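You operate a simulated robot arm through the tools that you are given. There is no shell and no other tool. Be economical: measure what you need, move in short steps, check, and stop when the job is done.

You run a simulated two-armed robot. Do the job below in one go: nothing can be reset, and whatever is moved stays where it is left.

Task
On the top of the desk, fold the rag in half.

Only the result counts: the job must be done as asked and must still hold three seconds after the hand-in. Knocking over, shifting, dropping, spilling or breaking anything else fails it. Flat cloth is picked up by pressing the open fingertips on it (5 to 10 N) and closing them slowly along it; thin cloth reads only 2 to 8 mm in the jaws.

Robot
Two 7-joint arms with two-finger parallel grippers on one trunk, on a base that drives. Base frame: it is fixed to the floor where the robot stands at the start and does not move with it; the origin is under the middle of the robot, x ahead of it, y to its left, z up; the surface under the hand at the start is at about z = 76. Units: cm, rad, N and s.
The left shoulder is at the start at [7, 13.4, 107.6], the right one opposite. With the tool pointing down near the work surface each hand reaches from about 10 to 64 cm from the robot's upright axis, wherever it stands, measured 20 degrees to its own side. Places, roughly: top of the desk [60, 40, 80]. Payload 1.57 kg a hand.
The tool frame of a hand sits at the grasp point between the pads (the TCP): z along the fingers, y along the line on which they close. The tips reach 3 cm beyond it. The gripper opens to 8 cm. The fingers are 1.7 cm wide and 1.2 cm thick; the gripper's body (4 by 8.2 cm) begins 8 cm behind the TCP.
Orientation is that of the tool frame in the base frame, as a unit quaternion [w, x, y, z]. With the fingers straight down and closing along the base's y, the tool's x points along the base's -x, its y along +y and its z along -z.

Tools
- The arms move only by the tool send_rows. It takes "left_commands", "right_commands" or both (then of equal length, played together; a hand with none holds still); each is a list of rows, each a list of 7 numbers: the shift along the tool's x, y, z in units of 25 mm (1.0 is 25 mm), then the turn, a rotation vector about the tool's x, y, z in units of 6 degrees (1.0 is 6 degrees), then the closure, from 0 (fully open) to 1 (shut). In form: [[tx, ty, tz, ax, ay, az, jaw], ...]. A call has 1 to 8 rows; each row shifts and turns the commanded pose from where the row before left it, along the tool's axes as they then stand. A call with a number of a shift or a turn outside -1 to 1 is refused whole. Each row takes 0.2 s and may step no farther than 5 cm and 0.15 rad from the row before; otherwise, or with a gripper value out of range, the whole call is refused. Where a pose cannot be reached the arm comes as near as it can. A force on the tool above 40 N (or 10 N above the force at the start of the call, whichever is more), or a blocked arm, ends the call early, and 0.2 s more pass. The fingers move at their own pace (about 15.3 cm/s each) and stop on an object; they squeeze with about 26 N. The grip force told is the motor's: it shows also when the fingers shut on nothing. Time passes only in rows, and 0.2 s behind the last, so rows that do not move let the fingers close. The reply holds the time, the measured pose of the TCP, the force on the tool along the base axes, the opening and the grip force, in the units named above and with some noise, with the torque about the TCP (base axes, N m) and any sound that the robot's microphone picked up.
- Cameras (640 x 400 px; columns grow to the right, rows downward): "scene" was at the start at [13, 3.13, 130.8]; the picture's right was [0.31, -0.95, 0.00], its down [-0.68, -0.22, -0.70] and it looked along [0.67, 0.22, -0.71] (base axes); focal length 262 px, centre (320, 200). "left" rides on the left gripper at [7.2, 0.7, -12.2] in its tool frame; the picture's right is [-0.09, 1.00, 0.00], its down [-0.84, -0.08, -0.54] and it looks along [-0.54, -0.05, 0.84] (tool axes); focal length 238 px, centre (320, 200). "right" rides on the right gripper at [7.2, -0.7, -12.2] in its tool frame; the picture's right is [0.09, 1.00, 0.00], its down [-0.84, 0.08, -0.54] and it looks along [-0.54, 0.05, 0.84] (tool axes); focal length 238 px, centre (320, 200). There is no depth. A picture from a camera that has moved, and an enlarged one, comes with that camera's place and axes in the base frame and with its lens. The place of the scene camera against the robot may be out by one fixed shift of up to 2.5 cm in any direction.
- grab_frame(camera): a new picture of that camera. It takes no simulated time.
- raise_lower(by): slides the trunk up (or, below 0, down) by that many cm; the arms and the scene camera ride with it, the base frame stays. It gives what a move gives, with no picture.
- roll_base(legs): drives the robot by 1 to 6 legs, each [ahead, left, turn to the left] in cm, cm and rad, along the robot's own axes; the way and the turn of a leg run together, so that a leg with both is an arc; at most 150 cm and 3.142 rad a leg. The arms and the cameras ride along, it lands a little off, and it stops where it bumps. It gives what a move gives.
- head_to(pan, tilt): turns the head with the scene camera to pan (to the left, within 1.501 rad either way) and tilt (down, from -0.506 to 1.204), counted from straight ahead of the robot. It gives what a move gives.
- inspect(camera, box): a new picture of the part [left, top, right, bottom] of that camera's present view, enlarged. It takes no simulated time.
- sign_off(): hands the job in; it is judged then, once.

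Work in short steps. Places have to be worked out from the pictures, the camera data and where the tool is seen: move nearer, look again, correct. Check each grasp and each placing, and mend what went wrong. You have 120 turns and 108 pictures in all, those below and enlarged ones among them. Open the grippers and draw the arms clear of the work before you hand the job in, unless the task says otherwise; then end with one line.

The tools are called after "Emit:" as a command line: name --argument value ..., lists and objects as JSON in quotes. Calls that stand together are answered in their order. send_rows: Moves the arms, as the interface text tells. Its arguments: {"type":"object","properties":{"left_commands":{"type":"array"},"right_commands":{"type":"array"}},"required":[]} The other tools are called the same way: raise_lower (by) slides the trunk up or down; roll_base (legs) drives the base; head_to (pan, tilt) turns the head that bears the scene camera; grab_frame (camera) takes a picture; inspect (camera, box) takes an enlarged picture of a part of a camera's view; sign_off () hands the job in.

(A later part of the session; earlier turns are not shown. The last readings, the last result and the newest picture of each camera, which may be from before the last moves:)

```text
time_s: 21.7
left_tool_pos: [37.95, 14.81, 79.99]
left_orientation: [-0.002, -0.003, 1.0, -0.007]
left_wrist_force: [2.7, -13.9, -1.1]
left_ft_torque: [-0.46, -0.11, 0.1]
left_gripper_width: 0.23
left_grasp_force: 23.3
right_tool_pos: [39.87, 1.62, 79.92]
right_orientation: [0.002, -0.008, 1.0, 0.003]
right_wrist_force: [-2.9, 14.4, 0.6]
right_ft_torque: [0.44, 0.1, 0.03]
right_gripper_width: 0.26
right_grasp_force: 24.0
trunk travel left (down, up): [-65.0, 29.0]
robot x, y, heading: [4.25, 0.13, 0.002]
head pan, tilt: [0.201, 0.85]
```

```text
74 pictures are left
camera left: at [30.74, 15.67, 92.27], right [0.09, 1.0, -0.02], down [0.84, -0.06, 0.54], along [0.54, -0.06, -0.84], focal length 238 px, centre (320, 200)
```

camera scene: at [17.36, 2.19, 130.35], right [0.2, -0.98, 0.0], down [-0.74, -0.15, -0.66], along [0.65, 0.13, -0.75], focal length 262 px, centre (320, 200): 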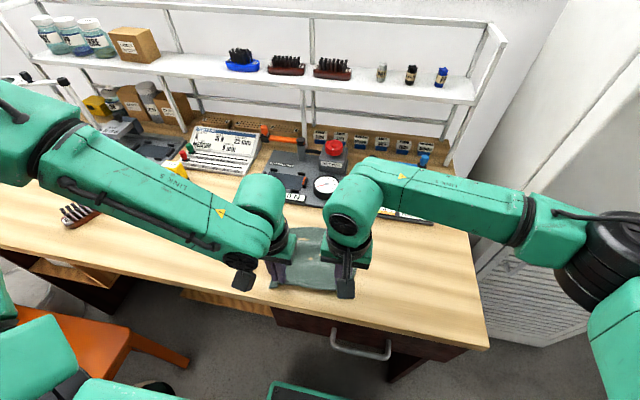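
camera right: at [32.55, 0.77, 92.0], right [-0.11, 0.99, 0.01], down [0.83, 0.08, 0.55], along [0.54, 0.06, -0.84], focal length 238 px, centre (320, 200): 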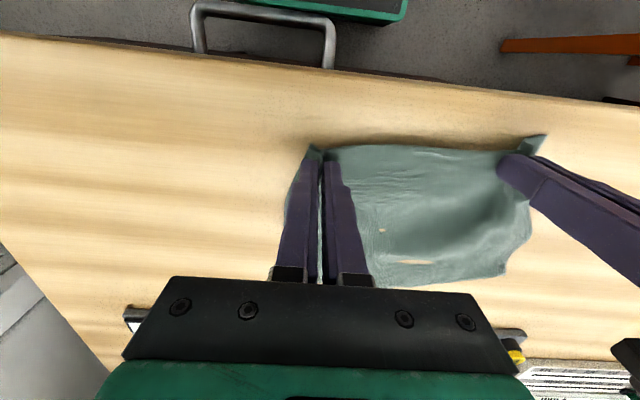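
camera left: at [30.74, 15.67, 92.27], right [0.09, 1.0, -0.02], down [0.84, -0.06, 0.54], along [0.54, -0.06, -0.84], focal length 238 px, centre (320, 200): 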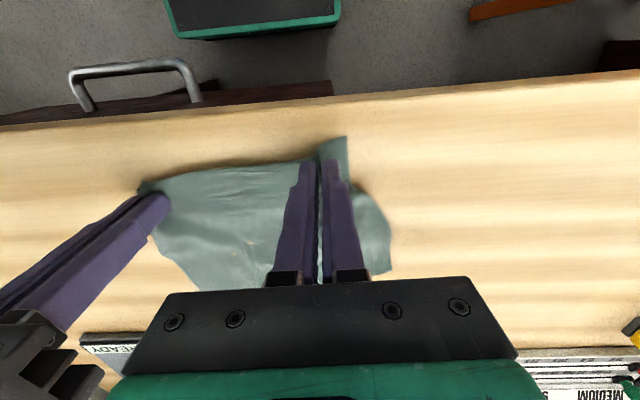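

It's flat again. I'll lower to the desk, open slowly to spread the gathers, then lift off.

Emit:
send_rows --right_commands '[[0, 0.08, 0.15, 0, 0, 0, 1], [0, 0, 0.15, 0, 0, 0, 1], [0, 0, 0, 0, 0, 0, 0.85], [0, 0, 0, 0, 0, 0, 0.7], [0, 0, 0, 0, 0, 0, 0.58], [0, 0, -0.4, 0, 0, 0, 0.58], [0, 0, -0.8, 0, 0, 0, 0.58], [0, 0, -1, 0, 0, 0, 0.58]]' --left_commands '[[0, -0.08, 0.15, 0, 0, 0, 1], [0, 0, 0.15, 0, 0, 0, 1], [0, 0, 0, 0, 0, 0, 0.85], [0, 0, 0, 0, 0, 0, 0.7], [0, 0, 0, 0, 0, 0, 0.58], [0, 0, -0.4, 0, 0, 0, 0.58], [0, 0, -0.8, 0, 0, 0, 0.58], [0, 0, -1, 0, 0, 0, 0.58]]'

Emit:
grab_frame --camera "right"

Emit:
grab_frame --camera "left"

```text
time_s: 23.5
left_tool_pos: [37.91, 14.62, 84.82]
left_orientation: [-0.002, -0.004, 1.0, -0.009]
left_wrist_force: [-0.4, 0.3, -0.4]
left_ft_torque: [0.04, -0.03, 0.0]
left_gripper_width: 3.36
left_grasp_force: 0.0
right_tool_pos: [39.61, 1.59, 84.58]
right_orientation: [0.002, -0.007, 1.0, 0.003]
right_wrist_force: [-0.2, -0.9, 0.1]
right_ft_torque: [-0.01, -0.02, 0.0]
right_gripper_width: 3.36
right_grasp_force: 0.1
trunk travel left (down, up): [-65.0, 29.0]
robot x, y, heading: [4.78, 0.15, -0.002]
head pan, tilt: [0.201, 0.85]
```

```text
73 pictures are left
camera right: at [32.41, 0.75, 96.76], right [-0.11, 0.99, 0.01], down [0.83, 0.09, 0.55], along [0.54, 0.06, -0.84], focal length 238 px, centre (320, 200)
```

right: 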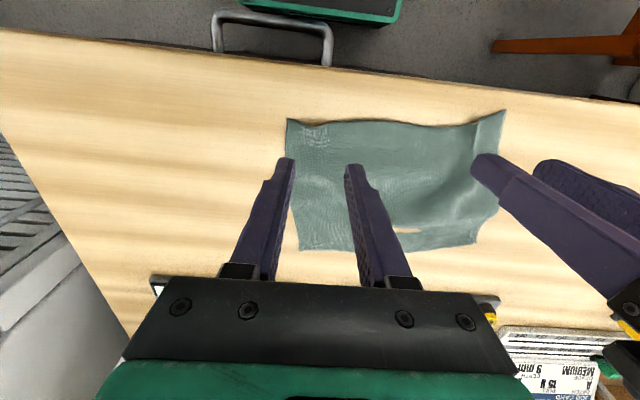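

```text
72 pictures are left
camera left: at [30.7, 15.42, 97.05], right [0.08, 1.0, -0.02], down [0.84, -0.06, 0.54], along [0.54, -0.06, -0.84], focal length 238 px, centre (320, 200)
```

left: 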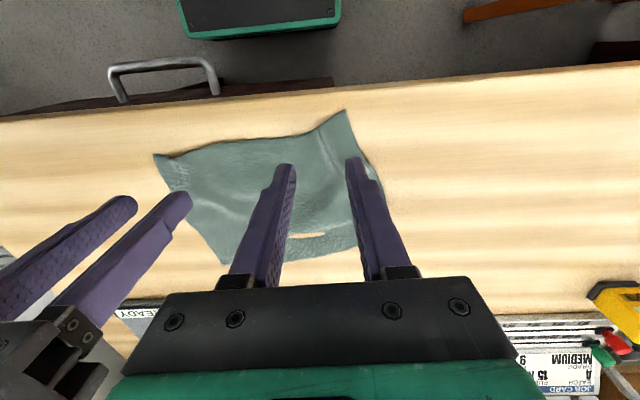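

It's released cleanly. The corners are now NR (38, -1.4), NL (35.3, 16.7), FR (53, 1) and FL (50.5, 19.5). I'll lift and yaw both grippers about 90° so the fingers close across the far edge, with the cameras outward.

Emit:
send_rows --right_commands '[[0, 0, -0.4, 0, 0, -1, 0.5], [0, 0, -0.4, 0, 0, -1, 0.5], [0, 0, -0.3, 0, 0, -1, 0.5], [0, 0, -0.3, 0, 0, -1, 0.5], [0, 0, 0, 0, 0, -1, 0.5], [0, 0, 0, 0, 0, -1, 0.5], [0, 0, 0, 0, 0, -1, 0.5], [0, 0, 0, 0, 0, -1, 0.5]]' --left_commands '[[0, 0, -0.4, 0, 0, 0.856, 0.5], [0, 0, -0.4, 0, 0, 0.856, 0.5], [0, 0, -0.3, 0, 0, 0.856, 0.5], [0, 0, -0.3, 0, 0, 0.856, 0.5], [0, 0, 0, 0, 0, 0.856, 0.5], [0, 0, 0, 0, 0, 0.856, 0.5], [0, 0, 0, 0, 0, 0.856, 0.5], [0, 0, 0, 0, 0, 0.856, 0.5]]'

Emit:
send_rows --right_commands '[[0, 0, 0, 0, 0, -1, 0.5], [0, 0, 0, 0, 0, -1, 0.5], [0, 0, 0, 0, 0, -1, 0.5], [0, 0, 0, 0, 0, -1, 0.5], [0, 0, 0, 0, 0, -1, 0.5], [0, 0, 0, 0, 0, -1, 0.5], [0, 0, 0, 0, 0, -1, 0.5], [0, 0, 0, 0, 0, -1, 0.5]]' --left_commands '[[0, 0, 0, 0, 0, 0.856, 0.5], [0, 0, 0, 0, 0, 0.856, 0.5], [0, 0, 0, 0, 0, 0.856, 0.5], [0, 0, 0, 0, 0, 0.856, 0.5], [0, 0, 0, 0, 0, 0.856, 0.5], [0, 0, 0, 0, 0, 0.856, 0.5], [0, 0, 0, 0, 0, 0.856, 0.5], [0, 0, 0, 0, 0, 0.856, 0.5]]'

```text
time_s: 25.3
left_tool_pos: [38.01, 14.88, 88.27]
left_orientation: [0.001, 0.35, 0.937, -0.008]
left_wrist_force: [-0.6, 0.7, 0.4]
left_ft_torque: [0.0, 0.0, 0.01]
left_gripper_width: 4.01
left_grasp_force: 0.0
right_tool_pos: [39.73, 1.73, 88.04]
right_orientation: [0.003, -0.414, 0.91, 0.003]
right_wrist_force: [0.8, 0.0, 0.6]
right_ft_torque: [0.0, -0.01, -0.02]
right_gripper_width: 3.99
right_grasp_force: 0.1
trunk travel left (down, up): [-65.0, 29.0]
robot x, y, heading: [4.59, 0.03, 0.005]
head pan, tilt: [0.201, 0.85]
```

```text
time_s: 27.1
left_tool_pos: [37.93, 14.78, 88.33]
left_orientation: [0.003, 0.656, 0.755, -0.006]
left_wrist_force: [0.7, 0.0, 0.2]
left_ft_torque: [-0.02, -0.01, 0.0]
left_gripper_width: 4.01
left_grasp_force: 0.0
right_tool_pos: [39.78, 1.8, 88.09]
right_orientation: [0.003, -0.551, 0.834, 0.002]
right_wrist_force: [0.1, -0.4, 0.1]
right_ft_torque: [0.0, 0.0, 0.02]
right_gripper_width: 3.99
right_grasp_force: 0.0
right hand out of reach, approached as far as the arm can: row 4, 5, 6, 7, 8
trunk travel left (down, up): [-65.0, 29.0]
robot x, y, heading: [4.44, -0.02, 0.001]
head pan, tilt: [0.201, 0.85]
```

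The right wrist stopped at 67° of yaw and the left reached 82°. I'll move both over the far edge, then try the remaining yaw there.

Emit:
send_rows --right_commands '[[-0.248, -0.49, 0, 0, 0, 0, 0.65], [-0.248, -0.49, 0, 0, 0, 0, 0.65], [-0.248, -0.49, 0, 0, 0, 0, 0.65], [-0.248, -0.49, 0, 0, 0, 0, 0.65], [-0.248, -0.49, 0, 0, 0, 0, 0.65], [-0.248, -0.49, 0, 0, 0, 0, 0.65], [-0.248, -0.49, 0, 0, 0, 0, 0.65], [-0.248, -0.49, 0, 0, 0, 0, 0.65]]' --left_commands '[[0.033, 0.555, 0, 0, 0, 0, 0.65], [0.033, 0.555, 0, 0, 0, 0, 0.65], [0.033, 0.555, 0, 0, 0, 0, 0.65], [0.033, 0.555, 0, 0, 0, 0, 0.65], [0.033, 0.555, 0, 0, 0, 0, 0.65], [0.033, 0.555, 0, 0, 0, 0, 0.65], [0.033, 0.555, 0, 0, 0, 0, 0.65], [0.033, 0.555, 0, 0, 0, 0, 0.65]]'

Emit:
send_rows --right_commands '[[0, 0, 0, 0, 0, -1, 0.65], [0, 0, 0, 0, 0, -1, 0.65], [0, 0, 0, 0, 0, -1, 0.65], [0, 0, 0, 0, 0, -1, 0.65]]'

Emit:
grab_frame --camera "right"

Emit:
grab_frame --camera "left"

Emit:
grab_frame --camera "scene"

```text
time_s: 28.9
left_tool_pos: [48.9, 17.08, 88.18]
left_orientation: [0.002, 0.655, 0.755, -0.008]
left_wrist_force: [1.2, -0.6, -1.3]
left_ft_torque: [0.0, 0.04, 0.0]
left_gripper_width: 2.78
left_grasp_force: 0.1
right_tool_pos: [41.01, 1.76, 88.04]
right_orientation: [0.005, -0.547, 0.837, 0.0]
right_wrist_force: [0.4, 0.8, 0.1]
right_ft_torque: [-0.01, -0.02, 0.02]
right_gripper_width: 2.79
right_grasp_force: 0.1
right hand out of reach, approached as far as the arm can: row 1, 2, 3, 4, 5, 6, 7, 8
trunk travel left (down, up): [-65.0, 29.0]
robot x, y, heading: [4.06, -0.01, -0.0]
head pan, tilt: [0.201, 0.85]
```

```text
time_s: 29.9
left_tool_pos: [48.84, 17.04, 88.28]
left_orientation: [0.004, 0.656, 0.755, -0.007]
left_wrist_force: [-0.5, -0.1, 0.1]
left_ft_torque: [-0.02, -0.02, 0.02]
left_gripper_width: 2.8
left_grasp_force: 0.1
right_tool_pos: [40.93, 1.91, 88.18]
right_orientation: [0.004, -0.547, 0.837, 0.001]
right_wrist_force: [0.1, -0.2, 0.7]
right_ft_torque: [0.03, -0.01, 0.0]
right_gripper_width: 2.79
right_grasp_force: 0.0
right hand out of reach, approached as far as the arm can: row 1, 2, 3, 4
trunk travel left (down, up): [-65.0, 29.0]
robot x, y, heading: [4.3, 0.18, 0.007]
head pan, tilt: [0.201, 0.85]
```

```text
71 pictures are left
camera right: at [38.55, -5.09, 100.26], right [-0.95, 0.32, 0.0], down [0.26, 0.79, 0.55], along [0.18, 0.52, -0.84], focal length 238 px, centre (320, 200)
```

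right: 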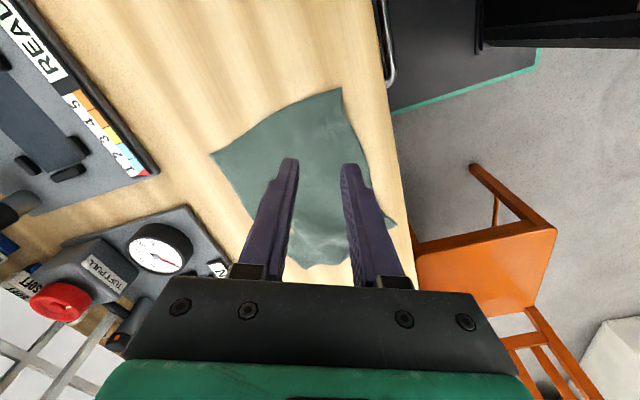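

```text
70 pictures are left
camera left: at [48.52, 24.42, 100.29], right [1.0, 0.05, 0.0], down [0.04, -0.83, 0.55], along [0.02, -0.55, -0.83], focal length 238 px, centre (320, 200)
```

left: 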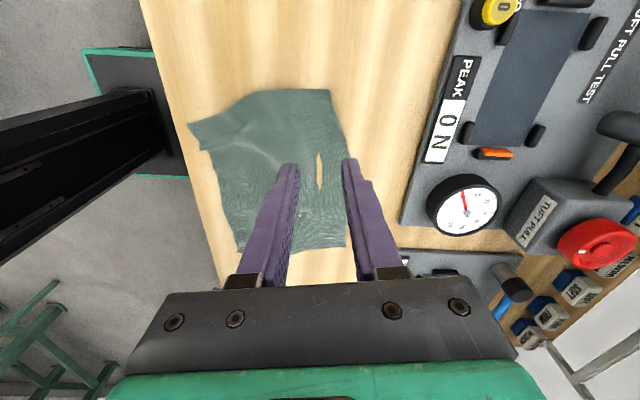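

```text
69 pictures are left
camera scene: at [17.45, 2.2, 130.34], right [0.2, -0.98, 0.0], down [-0.74, -0.15, -0.66], along [0.65, 0.13, -0.75], focal length 262 px, centre (320, 200)
```

scene: 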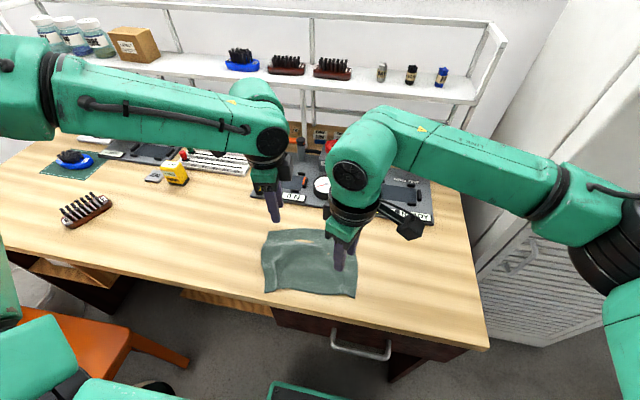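

At this yaw the right hand can't go forward. I'll turn the right gripper the other way, back through 0 to about -80°, which gives the same closing line.

Emit:
send_rows --right_commands '[[0, 0, 0, 0, 0, 1, 0.65], [0, 0, 0, 0, 0, 1, 0.65], [0, 0, 0, 0, 0, 1, 0.65], [0, 0, 0, 0, 0, 1, 0.65], [0, 0, 0, 0, 0, 1, 0.65], [0, 0, 0, 0, 0, 1, 0.65], [0, 0, 0, 0, 0, 1, 0.65], [0, 0, 0, 0, 0, 1, 0.65]]'

Emit:
send_rows --right_commands '[[0, 0, 0, 0, 0, 1, 0.65], [0, 0, 0, 0, 0, 1, 0.65], [0, 0, 0, 0, 0, 1, 0.65], [0, 0, 0, 0, 0, 1, 0.65], [0, 0, 0, 0, 0, 1, 0.65], [0, 0, 0, 0, 0, 1, 0.65], [0, 0, 0, 0, 0, 1, 0.65], [0, 0, 0, 0, 0, 1, 0.65]]'

Emit:
send_rows --right_commands '[[0, 0, 0, 0, 0, 1, 0.65], [0, 0, 0, 0, 0, 1, 0.65], [0, 0, 0, 0, 0, 1, 0.65], [0, 0, 0, 0, 0, 1, 0.65], [0, 0, 0, 0, 0, 1, 0.65], [0, 0, 0, 0, 0, 1, 0.65], [0, 0, 0, 0, 0, 1, 0.65], [0, 0, 0, 0, 0, 1, 0.65]]'

```text
time_s: 31.7
left_tool_pos: [48.82, 17.05, 88.22]
left_orientation: [0.004, 0.655, 0.755, -0.006]
left_wrist_force: [0.8, 0.5, 0.8]
left_ft_torque: [0.02, 0.0, 0.03]
left_gripper_width: 2.79
left_grasp_force: 0.0
right_tool_pos: [40.96, 1.82, 88.07]
right_orientation: [0.004, -0.158, 0.987, 0.003]
right_wrist_force: [-0.1, 0.2, 0.5]
right_ft_torque: [-0.05, 0.0, -0.03]
right_gripper_width: 2.78
right_grasp_force: 0.0
trunk travel left (down, up): [-65.0, 29.0]
robot x, y, heading: [4.14, 0.0, -0.001]
head pan, tilt: [0.201, 0.85]
```

```text
time_s: 33.5
left_tool_pos: [48.84, 17.02, 88.32]
left_orientation: [0.004, 0.655, 0.756, -0.006]
left_wrist_force: [-0.5, -0.5, 0.1]
left_ft_torque: [0.0, 0.0, 0.01]
left_gripper_width: 2.8
left_grasp_force: 0.2
right_tool_pos: [40.97, 1.77, 88.1]
right_orientation: [0.003, 0.257, 0.966, 0.004]
right_wrist_force: [-0.4, -0.4, -0.5]
right_ft_torque: [0.0, -0.02, -0.02]
right_gripper_width: 2.81
right_grasp_force: 0.1
trunk travel left (down, up): [-65.0, 29.0]
robot x, y, heading: [4.65, -0.12, 0.002]
head pan, tilt: [0.201, 0.85]
```

```text
time_s: 35.3
left_tool_pos: [48.86, 17.07, 88.18]
left_orientation: [0.004, 0.656, 0.755, -0.006]
left_wrist_force: [-1.1, 0.2, -0.7]
left_ft_torque: [0.02, 0.02, -0.01]
left_gripper_width: 2.8
left_grasp_force: 0.2
right_tool_pos: [40.82, 1.75, 88.18]
right_orientation: [0.0, 0.628, 0.778, 0.005]
right_wrist_force: [-0.3, 0.5, 0.4]
right_ft_torque: [-0.03, 0.01, 0.0]
right_gripper_width: 2.81
right_grasp_force: 0.0
trunk travel left (down, up): [-65.0, 29.0]
robot x, y, heading: [4.13, 0.17, 0.002]
head pan, tilt: [0.201, 0.85]
```

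The yaw is good now at -78°. I'll move the right hand over the far-right corner and nudge the left one, then look.

Emit:
send_rows --right_commands '[[-0.08, 0.56, 0, 0, 0, 0, 0.7], [-0.08, 0.56, 0, 0, 0, 0, 0.7], [-0.08, 0.56, 0, 0, 0, 0, 0.7], [-0.08, 0.56, 0, 0, 0, 0, 0.7], [-0.08, 0.56, 0, 0, 0, 0, 0.7], [-0.08, 0.56, 0, 0, 0, 0, 0.7], [-0.08, 0.56, 0, 0, 0, 0, 0.7], [0, 0, 0, 0, 0, 0.75, 0.7]]' --left_commands '[[0.1, 0, 0.1, 0, 0, 0, 0.7], [0.1, 0, 0.1, 0, 0, 0, 0.7], [0.1, 0, 0.1, 0, 0, 0, 0.7], [0.1, 0, 0.1, 0, 0, 0, 0.7], [0, 0, 0.1, 0, 0, 0, 0.7], [0, 0, 0, 0, 0, 0, 0.7], [0, 0, 0, 0, 0, 0, 0.7], [0, 0, 0, 0, 0, 0, 0.7]]'

Emit:
grab_frame --camera "right"

Emit:
grab_frame --camera "left"

```text
time_s: 37.1
left_tool_pos: [48.69, 17.91, 86.91]
left_orientation: [0.003, 0.656, 0.755, -0.007]
left_wrist_force: [0.7, -0.1, -0.7]
left_ft_torque: [0.0, 0.01, -0.01]
left_gripper_width: 2.39
left_grasp_force: 0.1
right_tool_pos: [50.81, 2.47, 88.16]
right_orientation: [-0.001, 0.657, 0.754, 0.005]
right_wrist_force: [0.3, 0.2, 0.1]
right_ft_torque: [-0.01, 0.02, -0.01]
right_gripper_width: 2.41
right_grasp_force: 0.1
trunk travel left (down, up): [-65.0, 29.0]
robot x, y, heading: [4.41, 0.13, 0.004]
head pan, tilt: [0.201, 0.85]
```

```text
68 pictures are left
camera right: at [49.05, 9.48, 100.5], right [0.97, 0.23, 0.01], down [0.19, -0.82, 0.54], along [0.13, -0.52, -0.84], focal length 238 px, centre (320, 200)
```

right: 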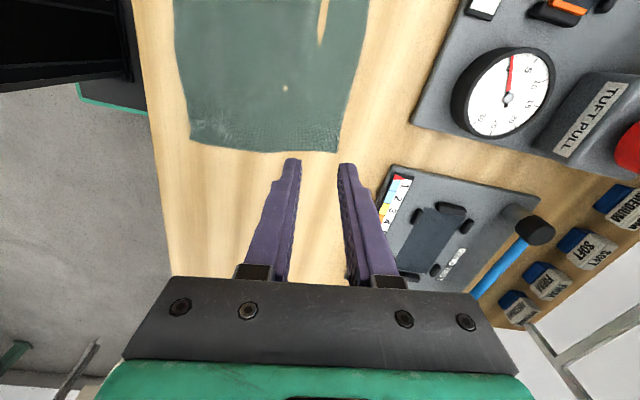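

```text
67 pictures are left
camera left: at [48.36, 25.34, 99.03], right [1.0, 0.05, 0.0], down [0.04, -0.83, 0.55], along [0.02, -0.55, -0.83], focal length 238 px, centre (320, 200)
```

left: 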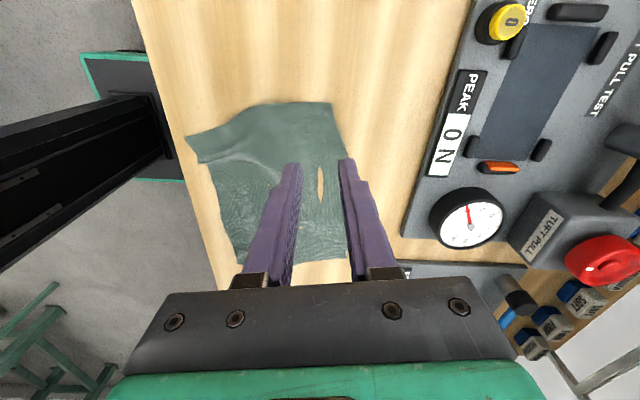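

FR is at (53.2, 0.7). I'll descend both hands to just above the cloth and recheck.

Emit:
send_rows --right_commands '[[0, 0, 0.77, 0, 0, 0, 0.7], [0, 0, 0.77, 0, 0, 0, 0.7], [0, 0, 0.77, 0, 0, 0, 0.7], [0, 0, 0.77, 0, 0, 0, 0.7], [0, 0, 0, 0, 0, 0, 0.7]]' --left_commands '[[0, 0, 0.65, 0, 0, 0, 0.7], [0, 0, 0.65, 0, 0, 0, 0.7], [0, 0, 0.65, 0, 0, 0, 0.7], [0, 0, 0.65, 0, 0, 0, 0.7], [0, 0, 0, 0, 0, 0, 0.7]]'

Emit:
inspect --camera "right" --box '[160, 50, 480, 250]'

Emit:
inspect --camera "left" --box '[160, 50, 480, 250]'

```text
time_s: 38.3
left_tool_pos: [48.66, 17.99, 80.58]
left_orientation: [0.004, 0.656, 0.755, -0.006]
left_wrist_force: [-0.2, 0.5, -0.6]
left_ft_torque: [0.01, 0.0, -0.03]
left_gripper_width: 2.41
left_grasp_force: 0.0
right_tool_pos: [50.74, 2.59, 80.44]
right_orientation: [0.001, 0.657, 0.754, 0.005]
right_wrist_force: [1.0, -0.7, 0.3]
right_ft_torque: [0.02, 0.01, 0.01]
right_gripper_width: 2.4
right_grasp_force: 0.1
trunk travel left (down, up): [-65.0, 29.0]
robot x, y, heading: [4.55, -0.1, 0.0]
head pan, tilt: [0.201, 0.85]
```

```text
2.00 times, centred on (320, 150) of right
camera zoom: at [49.02, 9.55, 92.8], right [0.97, 0.23, 0.01], down [0.19, -0.82, 0.54], along [0.13, -0.52, -0.84], focal length 477 px, centre (320, 300)
```

zoom: 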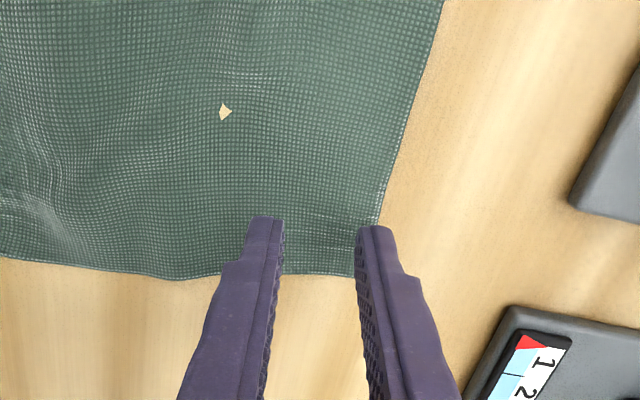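

```text
2.00 times, centred on (320, 150) of left
camera zoom: at [48.3, 25.31, 92.62], right [1.0, 0.05, 0.0], down [0.04, -0.83, 0.55], along [0.02, -0.55, -0.83], focal length 477 px, centre (320, 300)
```

zoom: 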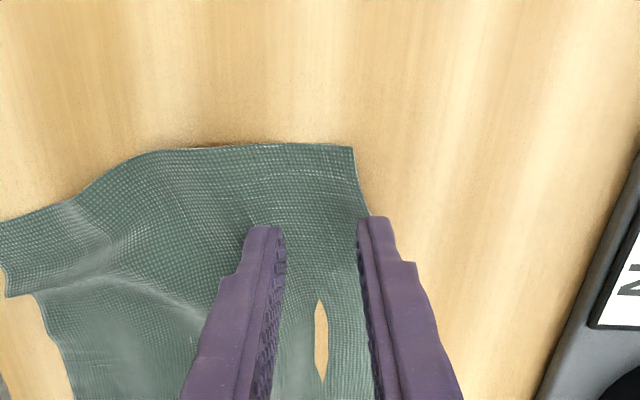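

Each outer finger is right on the far edge, so I'll shift both hands about 0.6 cm toward the robot and press down gently.

Emit:
send_rows --right_commands '[[-0.06, -0.24, 0.2, 0, 0, 0, 0.7], [0, 0, 0.2, 0, 0, 0, 0.7], [0, 0, 0.1, 0, 0, 0, 0.7], [0, 0, 0.06, 0, 0, 0, 0.7], [0, 0, 0, 0, 0, 0, 0.7]]' --left_commands '[[0.1, -0.26, 0.2, 0, 0, 0, 0.7], [0, 0, 0.2, 0, 0, 0, 0.7], [0, 0, 0.13, 0, 0, 0, 0.7], [0, 0, 0.07, 0, 0, 0, 0.7], [0, 0, 0, 0, 0, 0, 0.7]]'

Emit:
inspect --camera "right" --box '[160, 50, 480, 250]'

Emit:
inspect --camera "left" --box '[160, 50, 480, 250]'

```text
time_s: 39.5
left_tool_pos: [47.81, 18.0, 79.03]
left_orientation: [0.006, 0.655, 0.755, -0.005]
left_wrist_force: [1.0, 2.1, 14.3]
left_ft_torque: [0.2, -0.2, 0.03]
left_gripper_width: 2.43
left_grasp_force: 0.6
right_tool_pos: [50.15, 2.37, 79.21]
right_orientation: [0.001, 0.657, 0.754, 0.006]
right_wrist_force: [0.3, 0.8, 0.7]
right_ft_torque: [-0.01, 0.0, -0.02]
right_gripper_width: 2.43
right_grasp_force: 0.1
trunk travel left (down, up): [-65.0, 29.0]
robot x, y, heading: [4.7, 0.16, -0.002]
head pan, tilt: [0.201, 0.85]
```

```text
2.00 times, centred on (320, 150) of right
camera zoom: at [48.39, 9.3, 91.46], right [0.97, 0.23, 0.01], down [0.19, -0.82, 0.54], along [0.13, -0.52, -0.84], focal length 477 px, centre (320, 300)
```

zoom: 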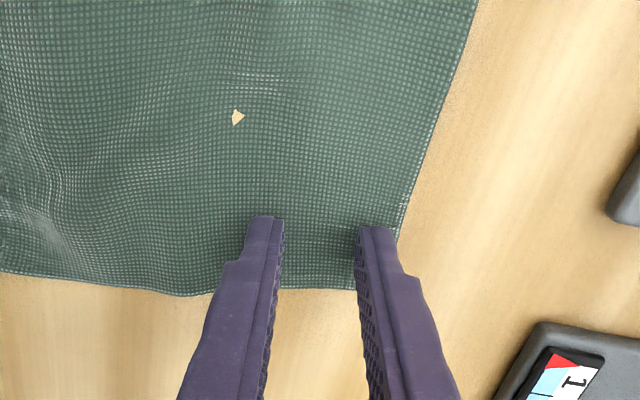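

```text
2.00 times, centred on (320, 150) of left
camera zoom: at [47.53, 25.4, 91.21], right [1.0, 0.05, 0.0], down [0.04, -0.83, 0.55], along [0.03, -0.55, -0.83], focal length 477 px, centre (320, 300)
```

zoom: 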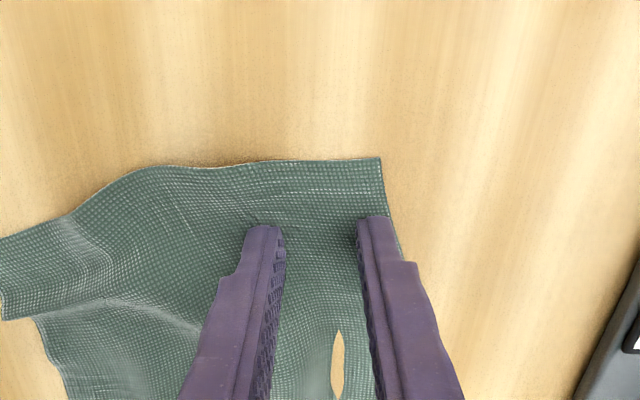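

Both fingers of each hand are on the cloth. The left presses 14 N and the right isn't touching yet, so I'll correct both before closing.

Emit:
send_rows --right_commands '[[0, 0, 0.05, 0, 0, 0, 0.7], [0, 0, 0, 0, 0, 0, 0.7]]' --left_commands '[[0, 0, -0.03, 0, 0, 0, 0.7], [0, 0, 0, 0, 0, 0, 0.7]]'

```text
time_s: 40.1
left_tool_pos: [47.81, 17.9, 79.14]
left_orientation: [0.003, 0.655, 0.756, -0.006]
left_wrist_force: [-2.2, 0.6, 9.7]
left_ft_torque: [0.02, -0.06, 0.0]
left_gripper_width: 2.18
left_grasp_force: 0.0
right_tool_pos: [50.19, 2.25, 79.13]
right_orientation: [0.001, 0.658, 0.753, 0.007]
right_wrist_force: [1.9, -0.3, 5.9]
right_ft_torque: [-0.03, 0.03, -0.02]
right_gripper_width: 2.37
right_grasp_force: 0.1
trunk travel left (down, up): [-65.0, 29.0]
robot x, y, heading: [4.4, -0.16, -0.002]
head pan, tilt: [0.201, 0.85]
```

Contact forces are about 10 N and 6 N, so I'll close slowly.

Emit:
send_rows --right_commands '[[0, 0, 0.01, 0, 0, 0, 0.75], [0, 0, 0, 0, 0, 0, 0.8], [0, 0, 0, 0, 0, 0, 0.85], [0, 0, 0, 0, 0, 0, 0.9], [0, 0, 0, 0, 0, 0, 0.95], [0, 0, 0, 0, 0, 0, 1], [0, 0, 0, 0, 0, 0, 1]]' --left_commands '[[0, 0, -0.01, 0, 0, 0, 0.76], [0, 0, 0, 0, 0, 0, 0.8], [0, 0, 0, 0, 0, 0, 0.85], [0, 0, 0, 0, 0, 0, 0.9], [0, 0, 0, 0, 0, 0, 0.95], [0, 0, 0, 0, 0, 0, 1], [0, 0, 0, 0, 0, 0, 1]]'

Emit:
inspect --camera "right" --box '[160, 50, 480, 250]'

Emit:
inspect --camera "left" --box '[160, 50, 480, 250]'

```text
time_s: 41.7
left_tool_pos: [47.71, 18.01, 79.24]
left_orientation: [0.004, 0.655, 0.755, -0.006]
left_wrist_force: [1.1, -0.1, 0.9]
left_ft_torque: [0.01, 0.0, 0.02]
left_gripper_width: 0.0
left_grasp_force: 21.1
right_tool_pos: [50.07, 2.39, 79.13]
right_orientation: [0.001, 0.657, 0.754, 0.006]
right_wrist_force: [-0.3, 0.9, 18.0]
right_ft_torque: [-0.1, 0.04, -0.03]
right_gripper_width: 0.0
right_grasp_force: 20.9
trunk travel left (down, up): [-65.0, 29.0]
robot x, y, heading: [3.83, -0.07, -0.005]
head pan, tilt: [0.201, 0.85]
```

```text
2.00 times, centred on (320, 150) of right
camera zoom: at [48.33, 9.33, 91.38], right [0.97, 0.23, 0.01], down [0.19, -0.82, 0.54], along [0.13, -0.52, -0.84], focal length 477 px, centre (320, 300)
```

zoom: 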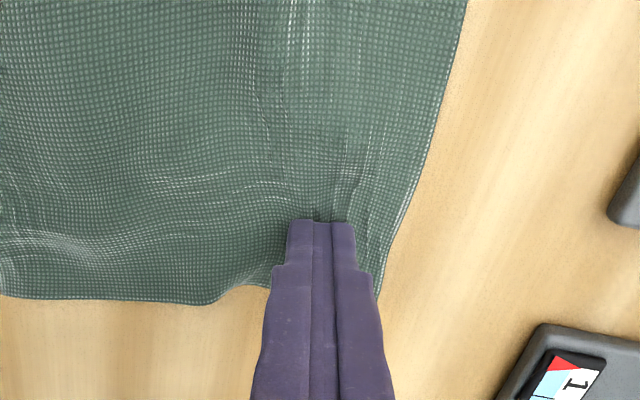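

```text
2.00 times, centred on (320, 150) of left
camera zoom: at [47.41, 25.39, 91.26], right [1.0, 0.05, 0.0], down [0.04, -0.83, 0.55], along [0.03, -0.55, -0.83], focal length 477 px, centre (320, 300)
```

zoom: 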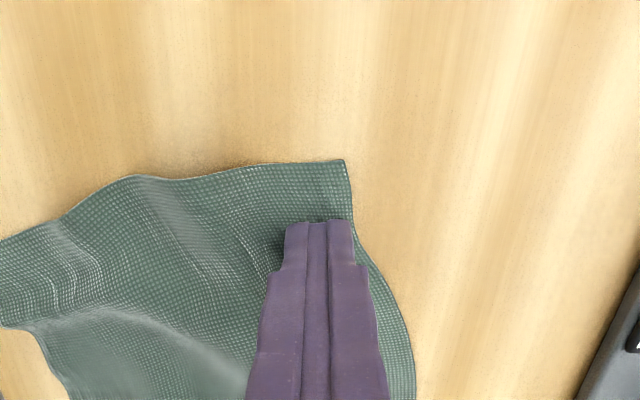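

Both missed (width 0) because the press was too light and the jaws too narrow. I'll lift, reopen to 3.4 cm, re-centre on the edge and press again.

Emit:
send_rows --right_commands '[[0, 0, -0.4, 0, 0, 0, 1], [0, 0, -0.4, 0, 0, 0, 0.58], [0.2, 0.03, 0, 0, 0, 0, 0.58], [0, 0, 0.3, 0, 0, 0, 0.58], [0, 0, 0.3, 0, 0, 0, 0.58], [0, 0, 0.2, 0, 0, 0, 0.58], [0, 0, 0.04, 0, 0, 0, 0.58], [0, 0, 0, 0, 0, 0, 0.58]]' --left_commands '[[0, 0, -0.4, 0, 0, 0, 1], [0, 0, -0.4, 0, 0, 0, 0.58], [-0.58, -0.2, 0, 0, 0, 0, 0.58], [0, 0, 0.3, 0, 0, 0, 0.58], [0, 0, 0.3, 0, 0, 0, 0.58], [0, 0, 0.2, 0, 0, 0, 0.58], [0, 0, 0.04, 0, 0, 0, 0.58], [0, 0, 0, 0, 0, 0, 0.58]]'

Emit:
inspect --camera "right" --box '[160, 50, 480, 250]'

Emit:
inspect --camera "left" --box '[160, 50, 480, 250]'

```text
time_s: 43.5
left_tool_pos: [47.58, 16.47, 79.15]
left_orientation: [0.004, 0.656, 0.755, -0.006]
left_wrist_force: [1.0, -0.1, 1.9]
left_ft_torque: [0.01, -0.03, 0.01]
left_gripper_width: 3.4
left_grasp_force: 0.3
right_tool_pos: [50.33, 2.91, 79.14]
right_orientation: [0.003, 0.657, 0.754, 0.007]
right_wrist_force: [2.8, -1.6, 22.1]
right_ft_torque: [-0.18, 0.29, 0.03]
right_gripper_width: 3.26
right_grasp_force: 0.0
trunk travel left (down, up): [-65.0, 29.0]
robot x, y, heading: [4.47, 0.06, 0.001]
head pan, tilt: [0.201, 0.85]
```

```text
2.00 times, centred on (320, 150) of right
camera zoom: at [48.43, 9.83, 91.4], right [0.97, 0.23, 0.01], down [0.18, -0.82, 0.54], along [0.13, -0.52, -0.84], focal length 477 px, centre (320, 300)
```

zoom: 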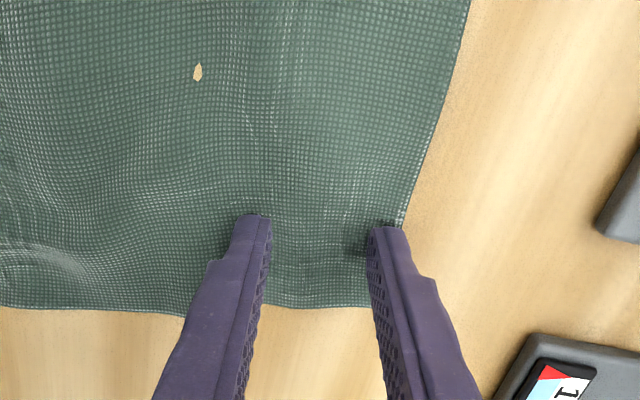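

```text
2.00 times, centred on (320, 150) of left
camera zoom: at [47.21, 23.86, 91.24], right [1.0, 0.05, 0.0], down [0.04, -0.83, 0.55], along [0.03, -0.55, -0.83], focal length 477 px, centre (320, 300)
```

zoom: 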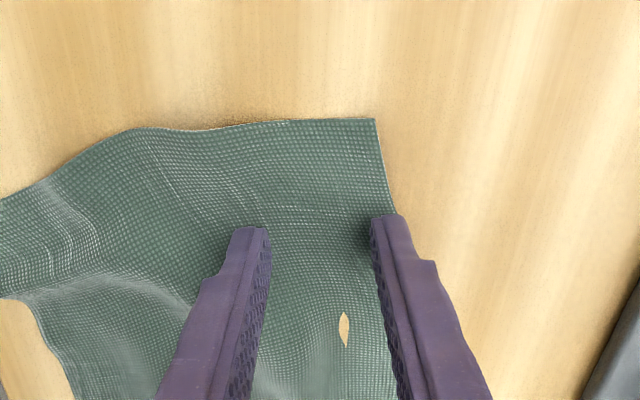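

The placement is good. I'll ease the right, which reads 22 N, and press the left, which reads 2 N.

Emit:
send_rows --right_commands '[[0, 0, -0.035, 0, 0, 0, 0.58], [0, 0, 0, 0, 0, 0, 0.58]]' --left_commands '[[0, 0, 0.05, 0, 0, 0, 0.58], [0, 0, 0, 0, 0, 0, 0.58]]'

```text
time_s: 44.1
left_tool_pos: [47.52, 16.48, 79.19]
left_orientation: [0.006, 0.656, 0.755, -0.006]
left_wrist_force: [-0.1, 2.6, 14.6]
left_ft_torque: [0.15, -0.27, 0.05]
left_gripper_width: 3.41
left_grasp_force: 0.4
right_tool_pos: [50.05, 2.85, 79.15]
right_orientation: [0.001, 0.657, 0.754, 0.007]
right_wrist_force: [3.0, 1.1, 14.2]
right_ft_torque: [-0.07, 0.11, 0.01]
right_gripper_width: 3.13
right_grasp_force: 0.1
trunk travel left (down, up): [-65.0, 29.0]
robot x, y, heading: [4.43, 0.01, -0.002]
head pan, tilt: [0.201, 0.85]
```

Both are at about 14 N, so I'll ease slightly and begin closing, checking halfway.

Emit:
send_rows --right_commands '[[0, 0, -0.012, 0, 0, 0, 0.64], [0, 0, 0, 0, 0, 0, 0.7], [0, 0, 0, 0, 0, 0, 0.76]]' --left_commands '[[0, 0, -0.012, 0, 0, 0, 0.64], [0, 0, 0, 0, 0, 0, 0.7], [0, 0, 0, 0, 0, 0, 0.76]]'

Emit:
inspect --camera "right" --box '[160, 50, 480, 250]'

Emit:
inspect --camera "left" --box '[160, 50, 480, 250]'

```text
time_s: 44.9
left_tool_pos: [47.5, 16.43, 79.06]
left_orientation: [0.005, 0.656, 0.755, -0.005]
left_wrist_force: [-2.4, 0.8, 20.5]
left_ft_torque: [0.07, -0.07, 0.02]
left_gripper_width: 1.69
left_grasp_force: 0.1
right_tool_pos: [50.05, 2.9, 79.12]
right_orientation: [0.002, 0.657, 0.754, 0.006]
right_wrist_force: [1.3, 1.8, 4.7]
right_ft_torque: [-0.03, 0.02, -0.01]
right_gripper_width: 1.76
right_grasp_force: 0.1
trunk travel left (down, up): [-65.0, 29.0]
robot x, y, heading: [4.44, 0.11, 0.002]
head pan, tilt: [0.201, 0.85]
```

```text
2.00 times, centred on (320, 150) of right
camera zoom: at [48.25, 9.77, 91.39], right [0.97, 0.23, 0.01], down [0.19, -0.82, 0.54], along [0.13, -0.52, -0.84], focal length 477 px, centre (320, 300)
```

zoom: 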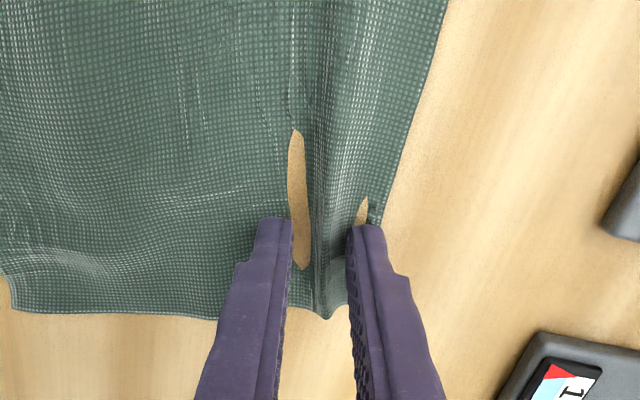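

```text
2.00 times, centred on (320, 150) of left
camera zoom: at [47.05, 23.81, 91.19], right [1.0, 0.05, 0.0], down [0.04, -0.83, 0.55], along [0.03, -0.55, -0.83], focal length 477 px, centre (320, 300)
```

zoom: 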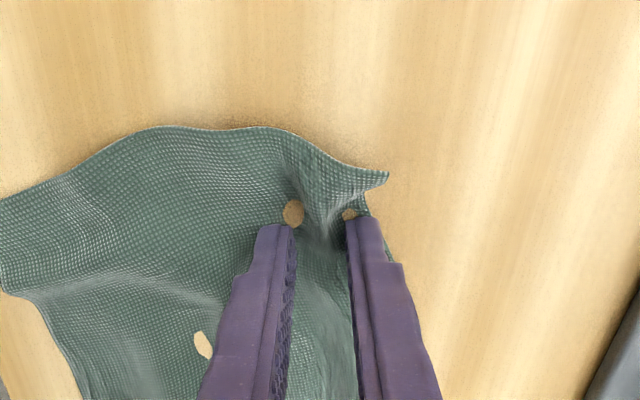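

Ridges are forming between the fingers on both hands. I'll press the right slightly more, ease the left, and finish closing.

Emit:
send_rows --right_commands '[[0, 0, 0.02, 0, 0, 0, 0.82], [0, 0, 0, 0, 0, 0, 0.88], [0, 0, 0, 0, 0, 0, 0.94], [0, 0, 0, 0, 0, 0, 1], [0, 0, 0, 0, 0, 0, 1]]' --left_commands '[[0, 0, -0.015, 0, 0, 0, 0.82], [0, 0, 0, 0, 0, 0, 0.88], [0, 0, 0, 0, 0, 0, 0.94], [0, 0, 0, 0, 0, 0, 1], [0, 0, 0, 0, 0, 0, 1]]'

Emit:
inspect --camera "right" --box '[160, 50, 480, 250]'

Emit:
inspect --camera "left" --box '[160, 50, 480, 250]'

```text
time_s: 46.1
left_tool_pos: [47.46, 16.47, 79.07]
left_orientation: [0.005, 0.655, 0.755, -0.005]
left_wrist_force: [0.9, -0.7, 16.9]
left_ft_torque: [0.01, -0.07, 0.0]
left_gripper_width: 0.23
left_grasp_force: 23.5
right_tool_pos: [50.18, 2.79, 79.06]
right_orientation: [0.001, 0.657, 0.754, 0.007]
right_wrist_force: [0.8, 1.1, 9.8]
right_ft_torque: [-0.02, -0.03, 0.05]
right_gripper_width: 0.25
right_grasp_force: 23.6
trunk travel left (down, up): [-65.0, 29.0]
robot x, y, heading: [4.65, -0.12, 0.0]
head pan, tilt: [0.201, 0.85]
```

```text
2.00 times, centred on (320, 150) of right
camera zoom: at [48.34, 9.77, 91.39], right [0.97, 0.23, 0.01], down [0.19, -0.82, 0.54], along [0.13, -0.52, -0.84], focal length 477 px, centre (320, 300)
```

zoom: 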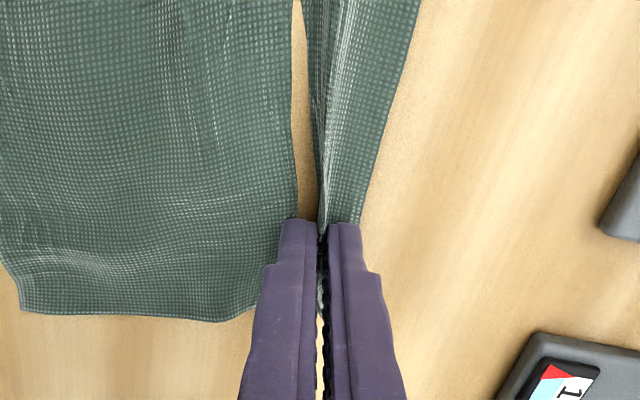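

```text
2.00 times, centred on (320, 150) of left
camera zoom: at [47.12, 23.83, 91.2], right [1.0, 0.05, 0.0], down [0.04, -0.83, 0.55], along [0.03, -0.55, -0.83], focal length 477 px, centre (320, 300)
```

zoom: 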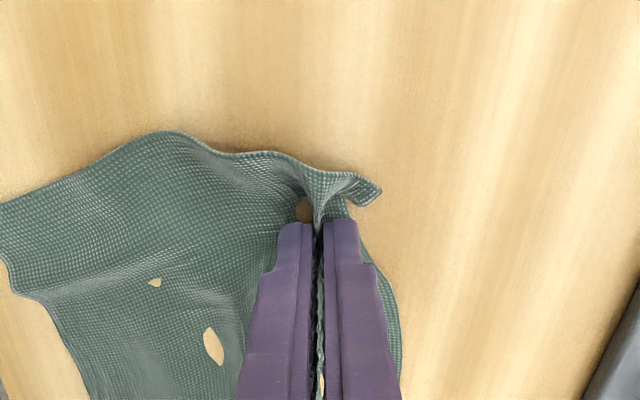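

Both jaws hold a ridge of the far edge (2.3 to 2.5 mm) with almost no side tension. I'll lift and carry it toward the robot through the first half of the arc, tilting the fingers away.

Emit:
send_rows --right_commands '[[0, -0.112, -0.432, -0.4375, 0, 0, 1], [0, -0.112, -0.432, -0.4375, 0, 0, 1], [0, -0.22, -0.39, -0.4375, 0, 0, 1], [0, -0.22, -0.39, -0.4375, 0, 0, 1], [0, -0.316, -0.31, -0.4375, 0, 0, 1], [0, -0.316, -0.31, -0.4375, 0, 0, 1], [0, -0.391, -0.202, -0.4375, 0, 0, 1], [0, -0.391, -0.202, -0.4375, 0, 0, 1]]' --left_commands '[[0, -0.11, -0.432, -0.4375, 0, 0, 1], [0, -0.11, -0.432, -0.4375, 0, 0, 1], [0, -0.213, -0.39, -0.4375, 0, 0, 1], [0, -0.213, -0.39, -0.4375, 0, 0, 1], [0, -0.306, -0.31, -0.4375, 0, 0, 1], [0, -0.306, -0.31, -0.4375, 0, 0, 1], [0, -0.38, -0.202, -0.4375, 0, 0, 1], [0, -0.38, -0.202, -0.4375, 0, 0, 1]]'

Emit:
grab_frame --camera "right"

Emit:
grab_frame --camera "left"

Emit:
inspect --camera "scene" --box '[220, 170, 440, 310]'

```text
time_s: 47.9
left_tool_pos: [44.03, 16.14, 84.3]
left_orientation: [0.094, 0.649, 0.749, 0.096]
left_wrist_force: [1.2, -1.1, -0.3]
left_ft_torque: [-0.07, -0.01, 0.0]
left_gripper_width: 0.2
left_grasp_force: 23.3
left hand out of reach, approached as far as the arm can: row 7, 8
right_tool_pos: [44.43, 2.08, 84.44]
right_orientation: [0.12, 0.647, 0.74, 0.143]
right_wrist_force: [-1.8, 1.4, 0.2]
right_ft_torque: [0.06, 0.03, 0.0]
right_gripper_width: 0.25
right_grasp_force: 23.8
trunk travel left (down, up): [-65.0, 29.0]
robot x, y, heading: [4.63, 0.03, -0.002]
head pan, tilt: [0.201, 0.85]
```

```text
54 pictures are left
camera right: at [38.34, 8.43, 95.63], right [0.91, 0.21, 0.37], down [-0.01, -0.85, 0.53], along [0.42, -0.48, -0.77], focal length 238 px, centre (320, 200)
```

right: 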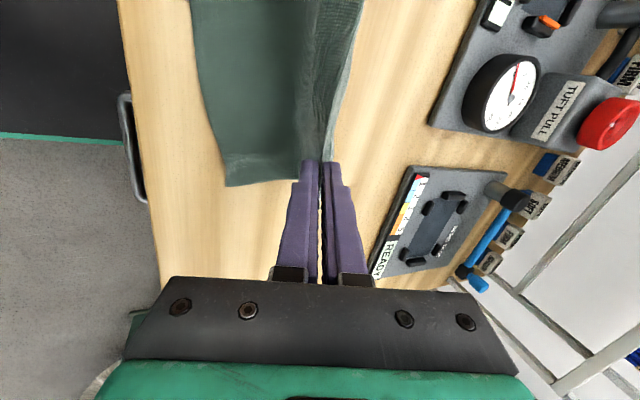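

```text
53 pictures are left
camera left: at [40.44, 23.0, 96.02], right [0.96, 0.05, 0.27], down [-0.1, -0.85, 0.51], along [0.25, -0.52, -0.82], focal length 238 px, centre (320, 200)
```

left: 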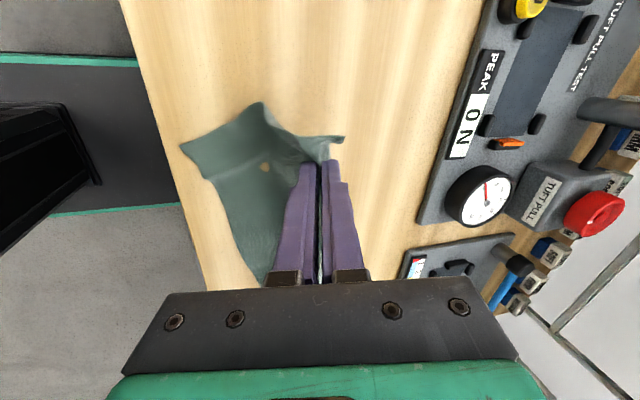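

```text
2.86 times, centred on (330, 240) of scene
camera zoom: at [17.39, 2.2, 130.35], right [0.2, -0.98, 0.0], down [-0.74, -0.15, -0.66], along [0.65, 0.13, -0.75], focal length 747 px, centre (291, 86)
```

zoom: 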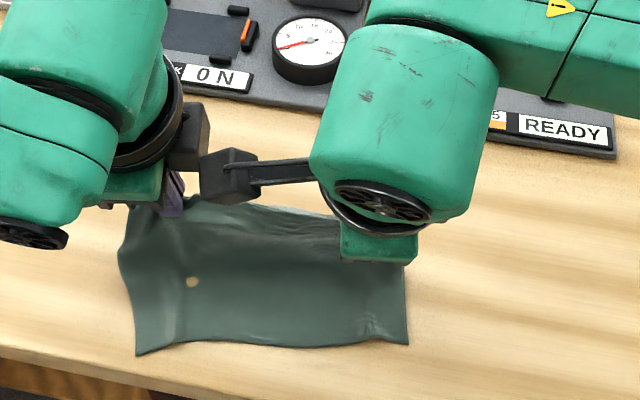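

The fold is developing cleanly, but the left arm is at its limit when going further toward the robot. I'll use the base for the backward travel instead, alternating with lowering the hands.

Emit:
roll_base --legs '[[-2.5, 0, 0]]'

Emit:
send_rows --right_commands '[[0, 0.08, 0.2, 0, 0, 0, 1], [0, 0.08, 0.2, 0, 0, 0, 1], [0, 0, 0, 0, 0, 0, 1]]' --left_commands '[[0, 0.06, 0.2, 0, 0, 0, 1], [0, 0.06, 0.2, 0, 0, 0, 1], [0, 0, 0, 0, 0, 0, 1]]'

Emit:
grab_frame --camera "right"

Emit:
grab_frame --camera "left"

```text
time_s: 48.8
left_tool_pos: [41.92, 16.09, 84.23]
left_orientation: [0.092, 0.649, 0.749, 0.096]
left_wrist_force: [-0.7, -0.8, 0.3]
left_ft_torque: [-0.09, 0.03, 0.0]
left_gripper_width: 0.21
left_grasp_force: 24.0
right_tool_pos: [42.14, 2.0, 84.38]
right_orientation: [0.119, 0.646, 0.74, 0.141]
right_wrist_force: [0.5, 0.8, -0.2]
right_ft_torque: [0.05, 0.02, -0.01]
right_gripper_width: 0.22
right_grasp_force: 23.7
trunk travel left (down, up): [-65.0, 29.0]
robot x, y, heading: [1.97, 0.26, 0.003]
head pan, tilt: [0.201, 0.85]
```

```text
time_s: 49.5
left_tool_pos: [42.15, 16.13, 83.23]
left_orientation: [0.093, 0.648, 0.749, 0.097]
left_wrist_force: [-0.6, -1.5, 0.0]
left_ft_torque: [-0.05, -0.05, 0.0]
left_gripper_width: 0.2
left_grasp_force: 23.6
right_tool_pos: [42.72, 2.16, 83.66]
right_orientation: [0.119, 0.646, 0.74, 0.143]
right_wrist_force: [-0.1, 2.2, -0.2]
right_ft_torque: [0.04, 0.04, 0.02]
right_gripper_width: 0.22
right_grasp_force: 23.7
trunk travel left (down, up): [-65.0, 29.0]
robot x, y, heading: [2.17, -0.19, -0.0]
head pan, tilt: [0.201, 0.85]
```

```text
51 pictures are left
camera right: at [36.61, 8.52, 94.87], right [0.91, 0.22, 0.36], down [-0.01, -0.85, 0.53], along [0.42, -0.48, -0.77], focal length 238 px, centre (320, 200)
```

right: 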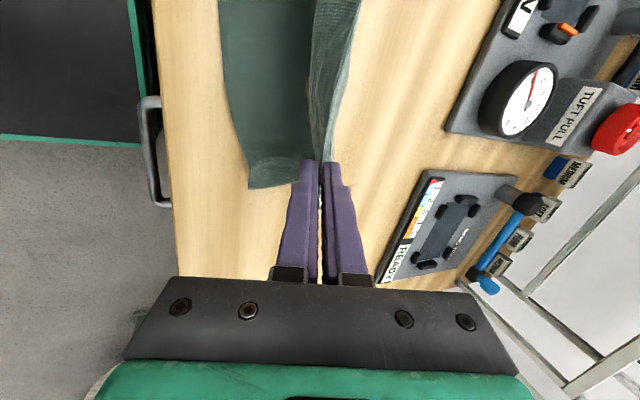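

```text
50 pictures are left
camera left: at [38.54, 23.09, 95.09], right [0.96, 0.05, 0.27], down [-0.1, -0.85, 0.51], along [0.25, -0.52, -0.82], focal length 238 px, centre (320, 200)
```

left: 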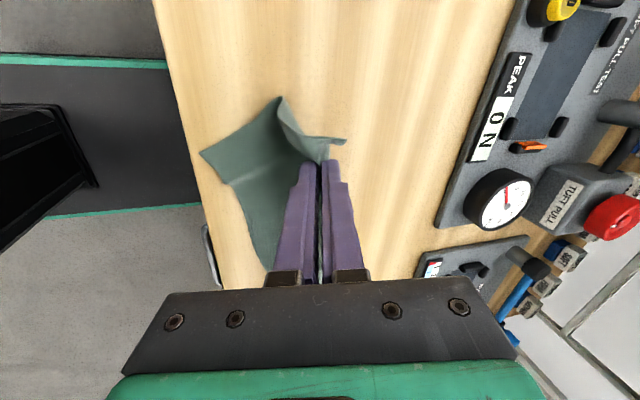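

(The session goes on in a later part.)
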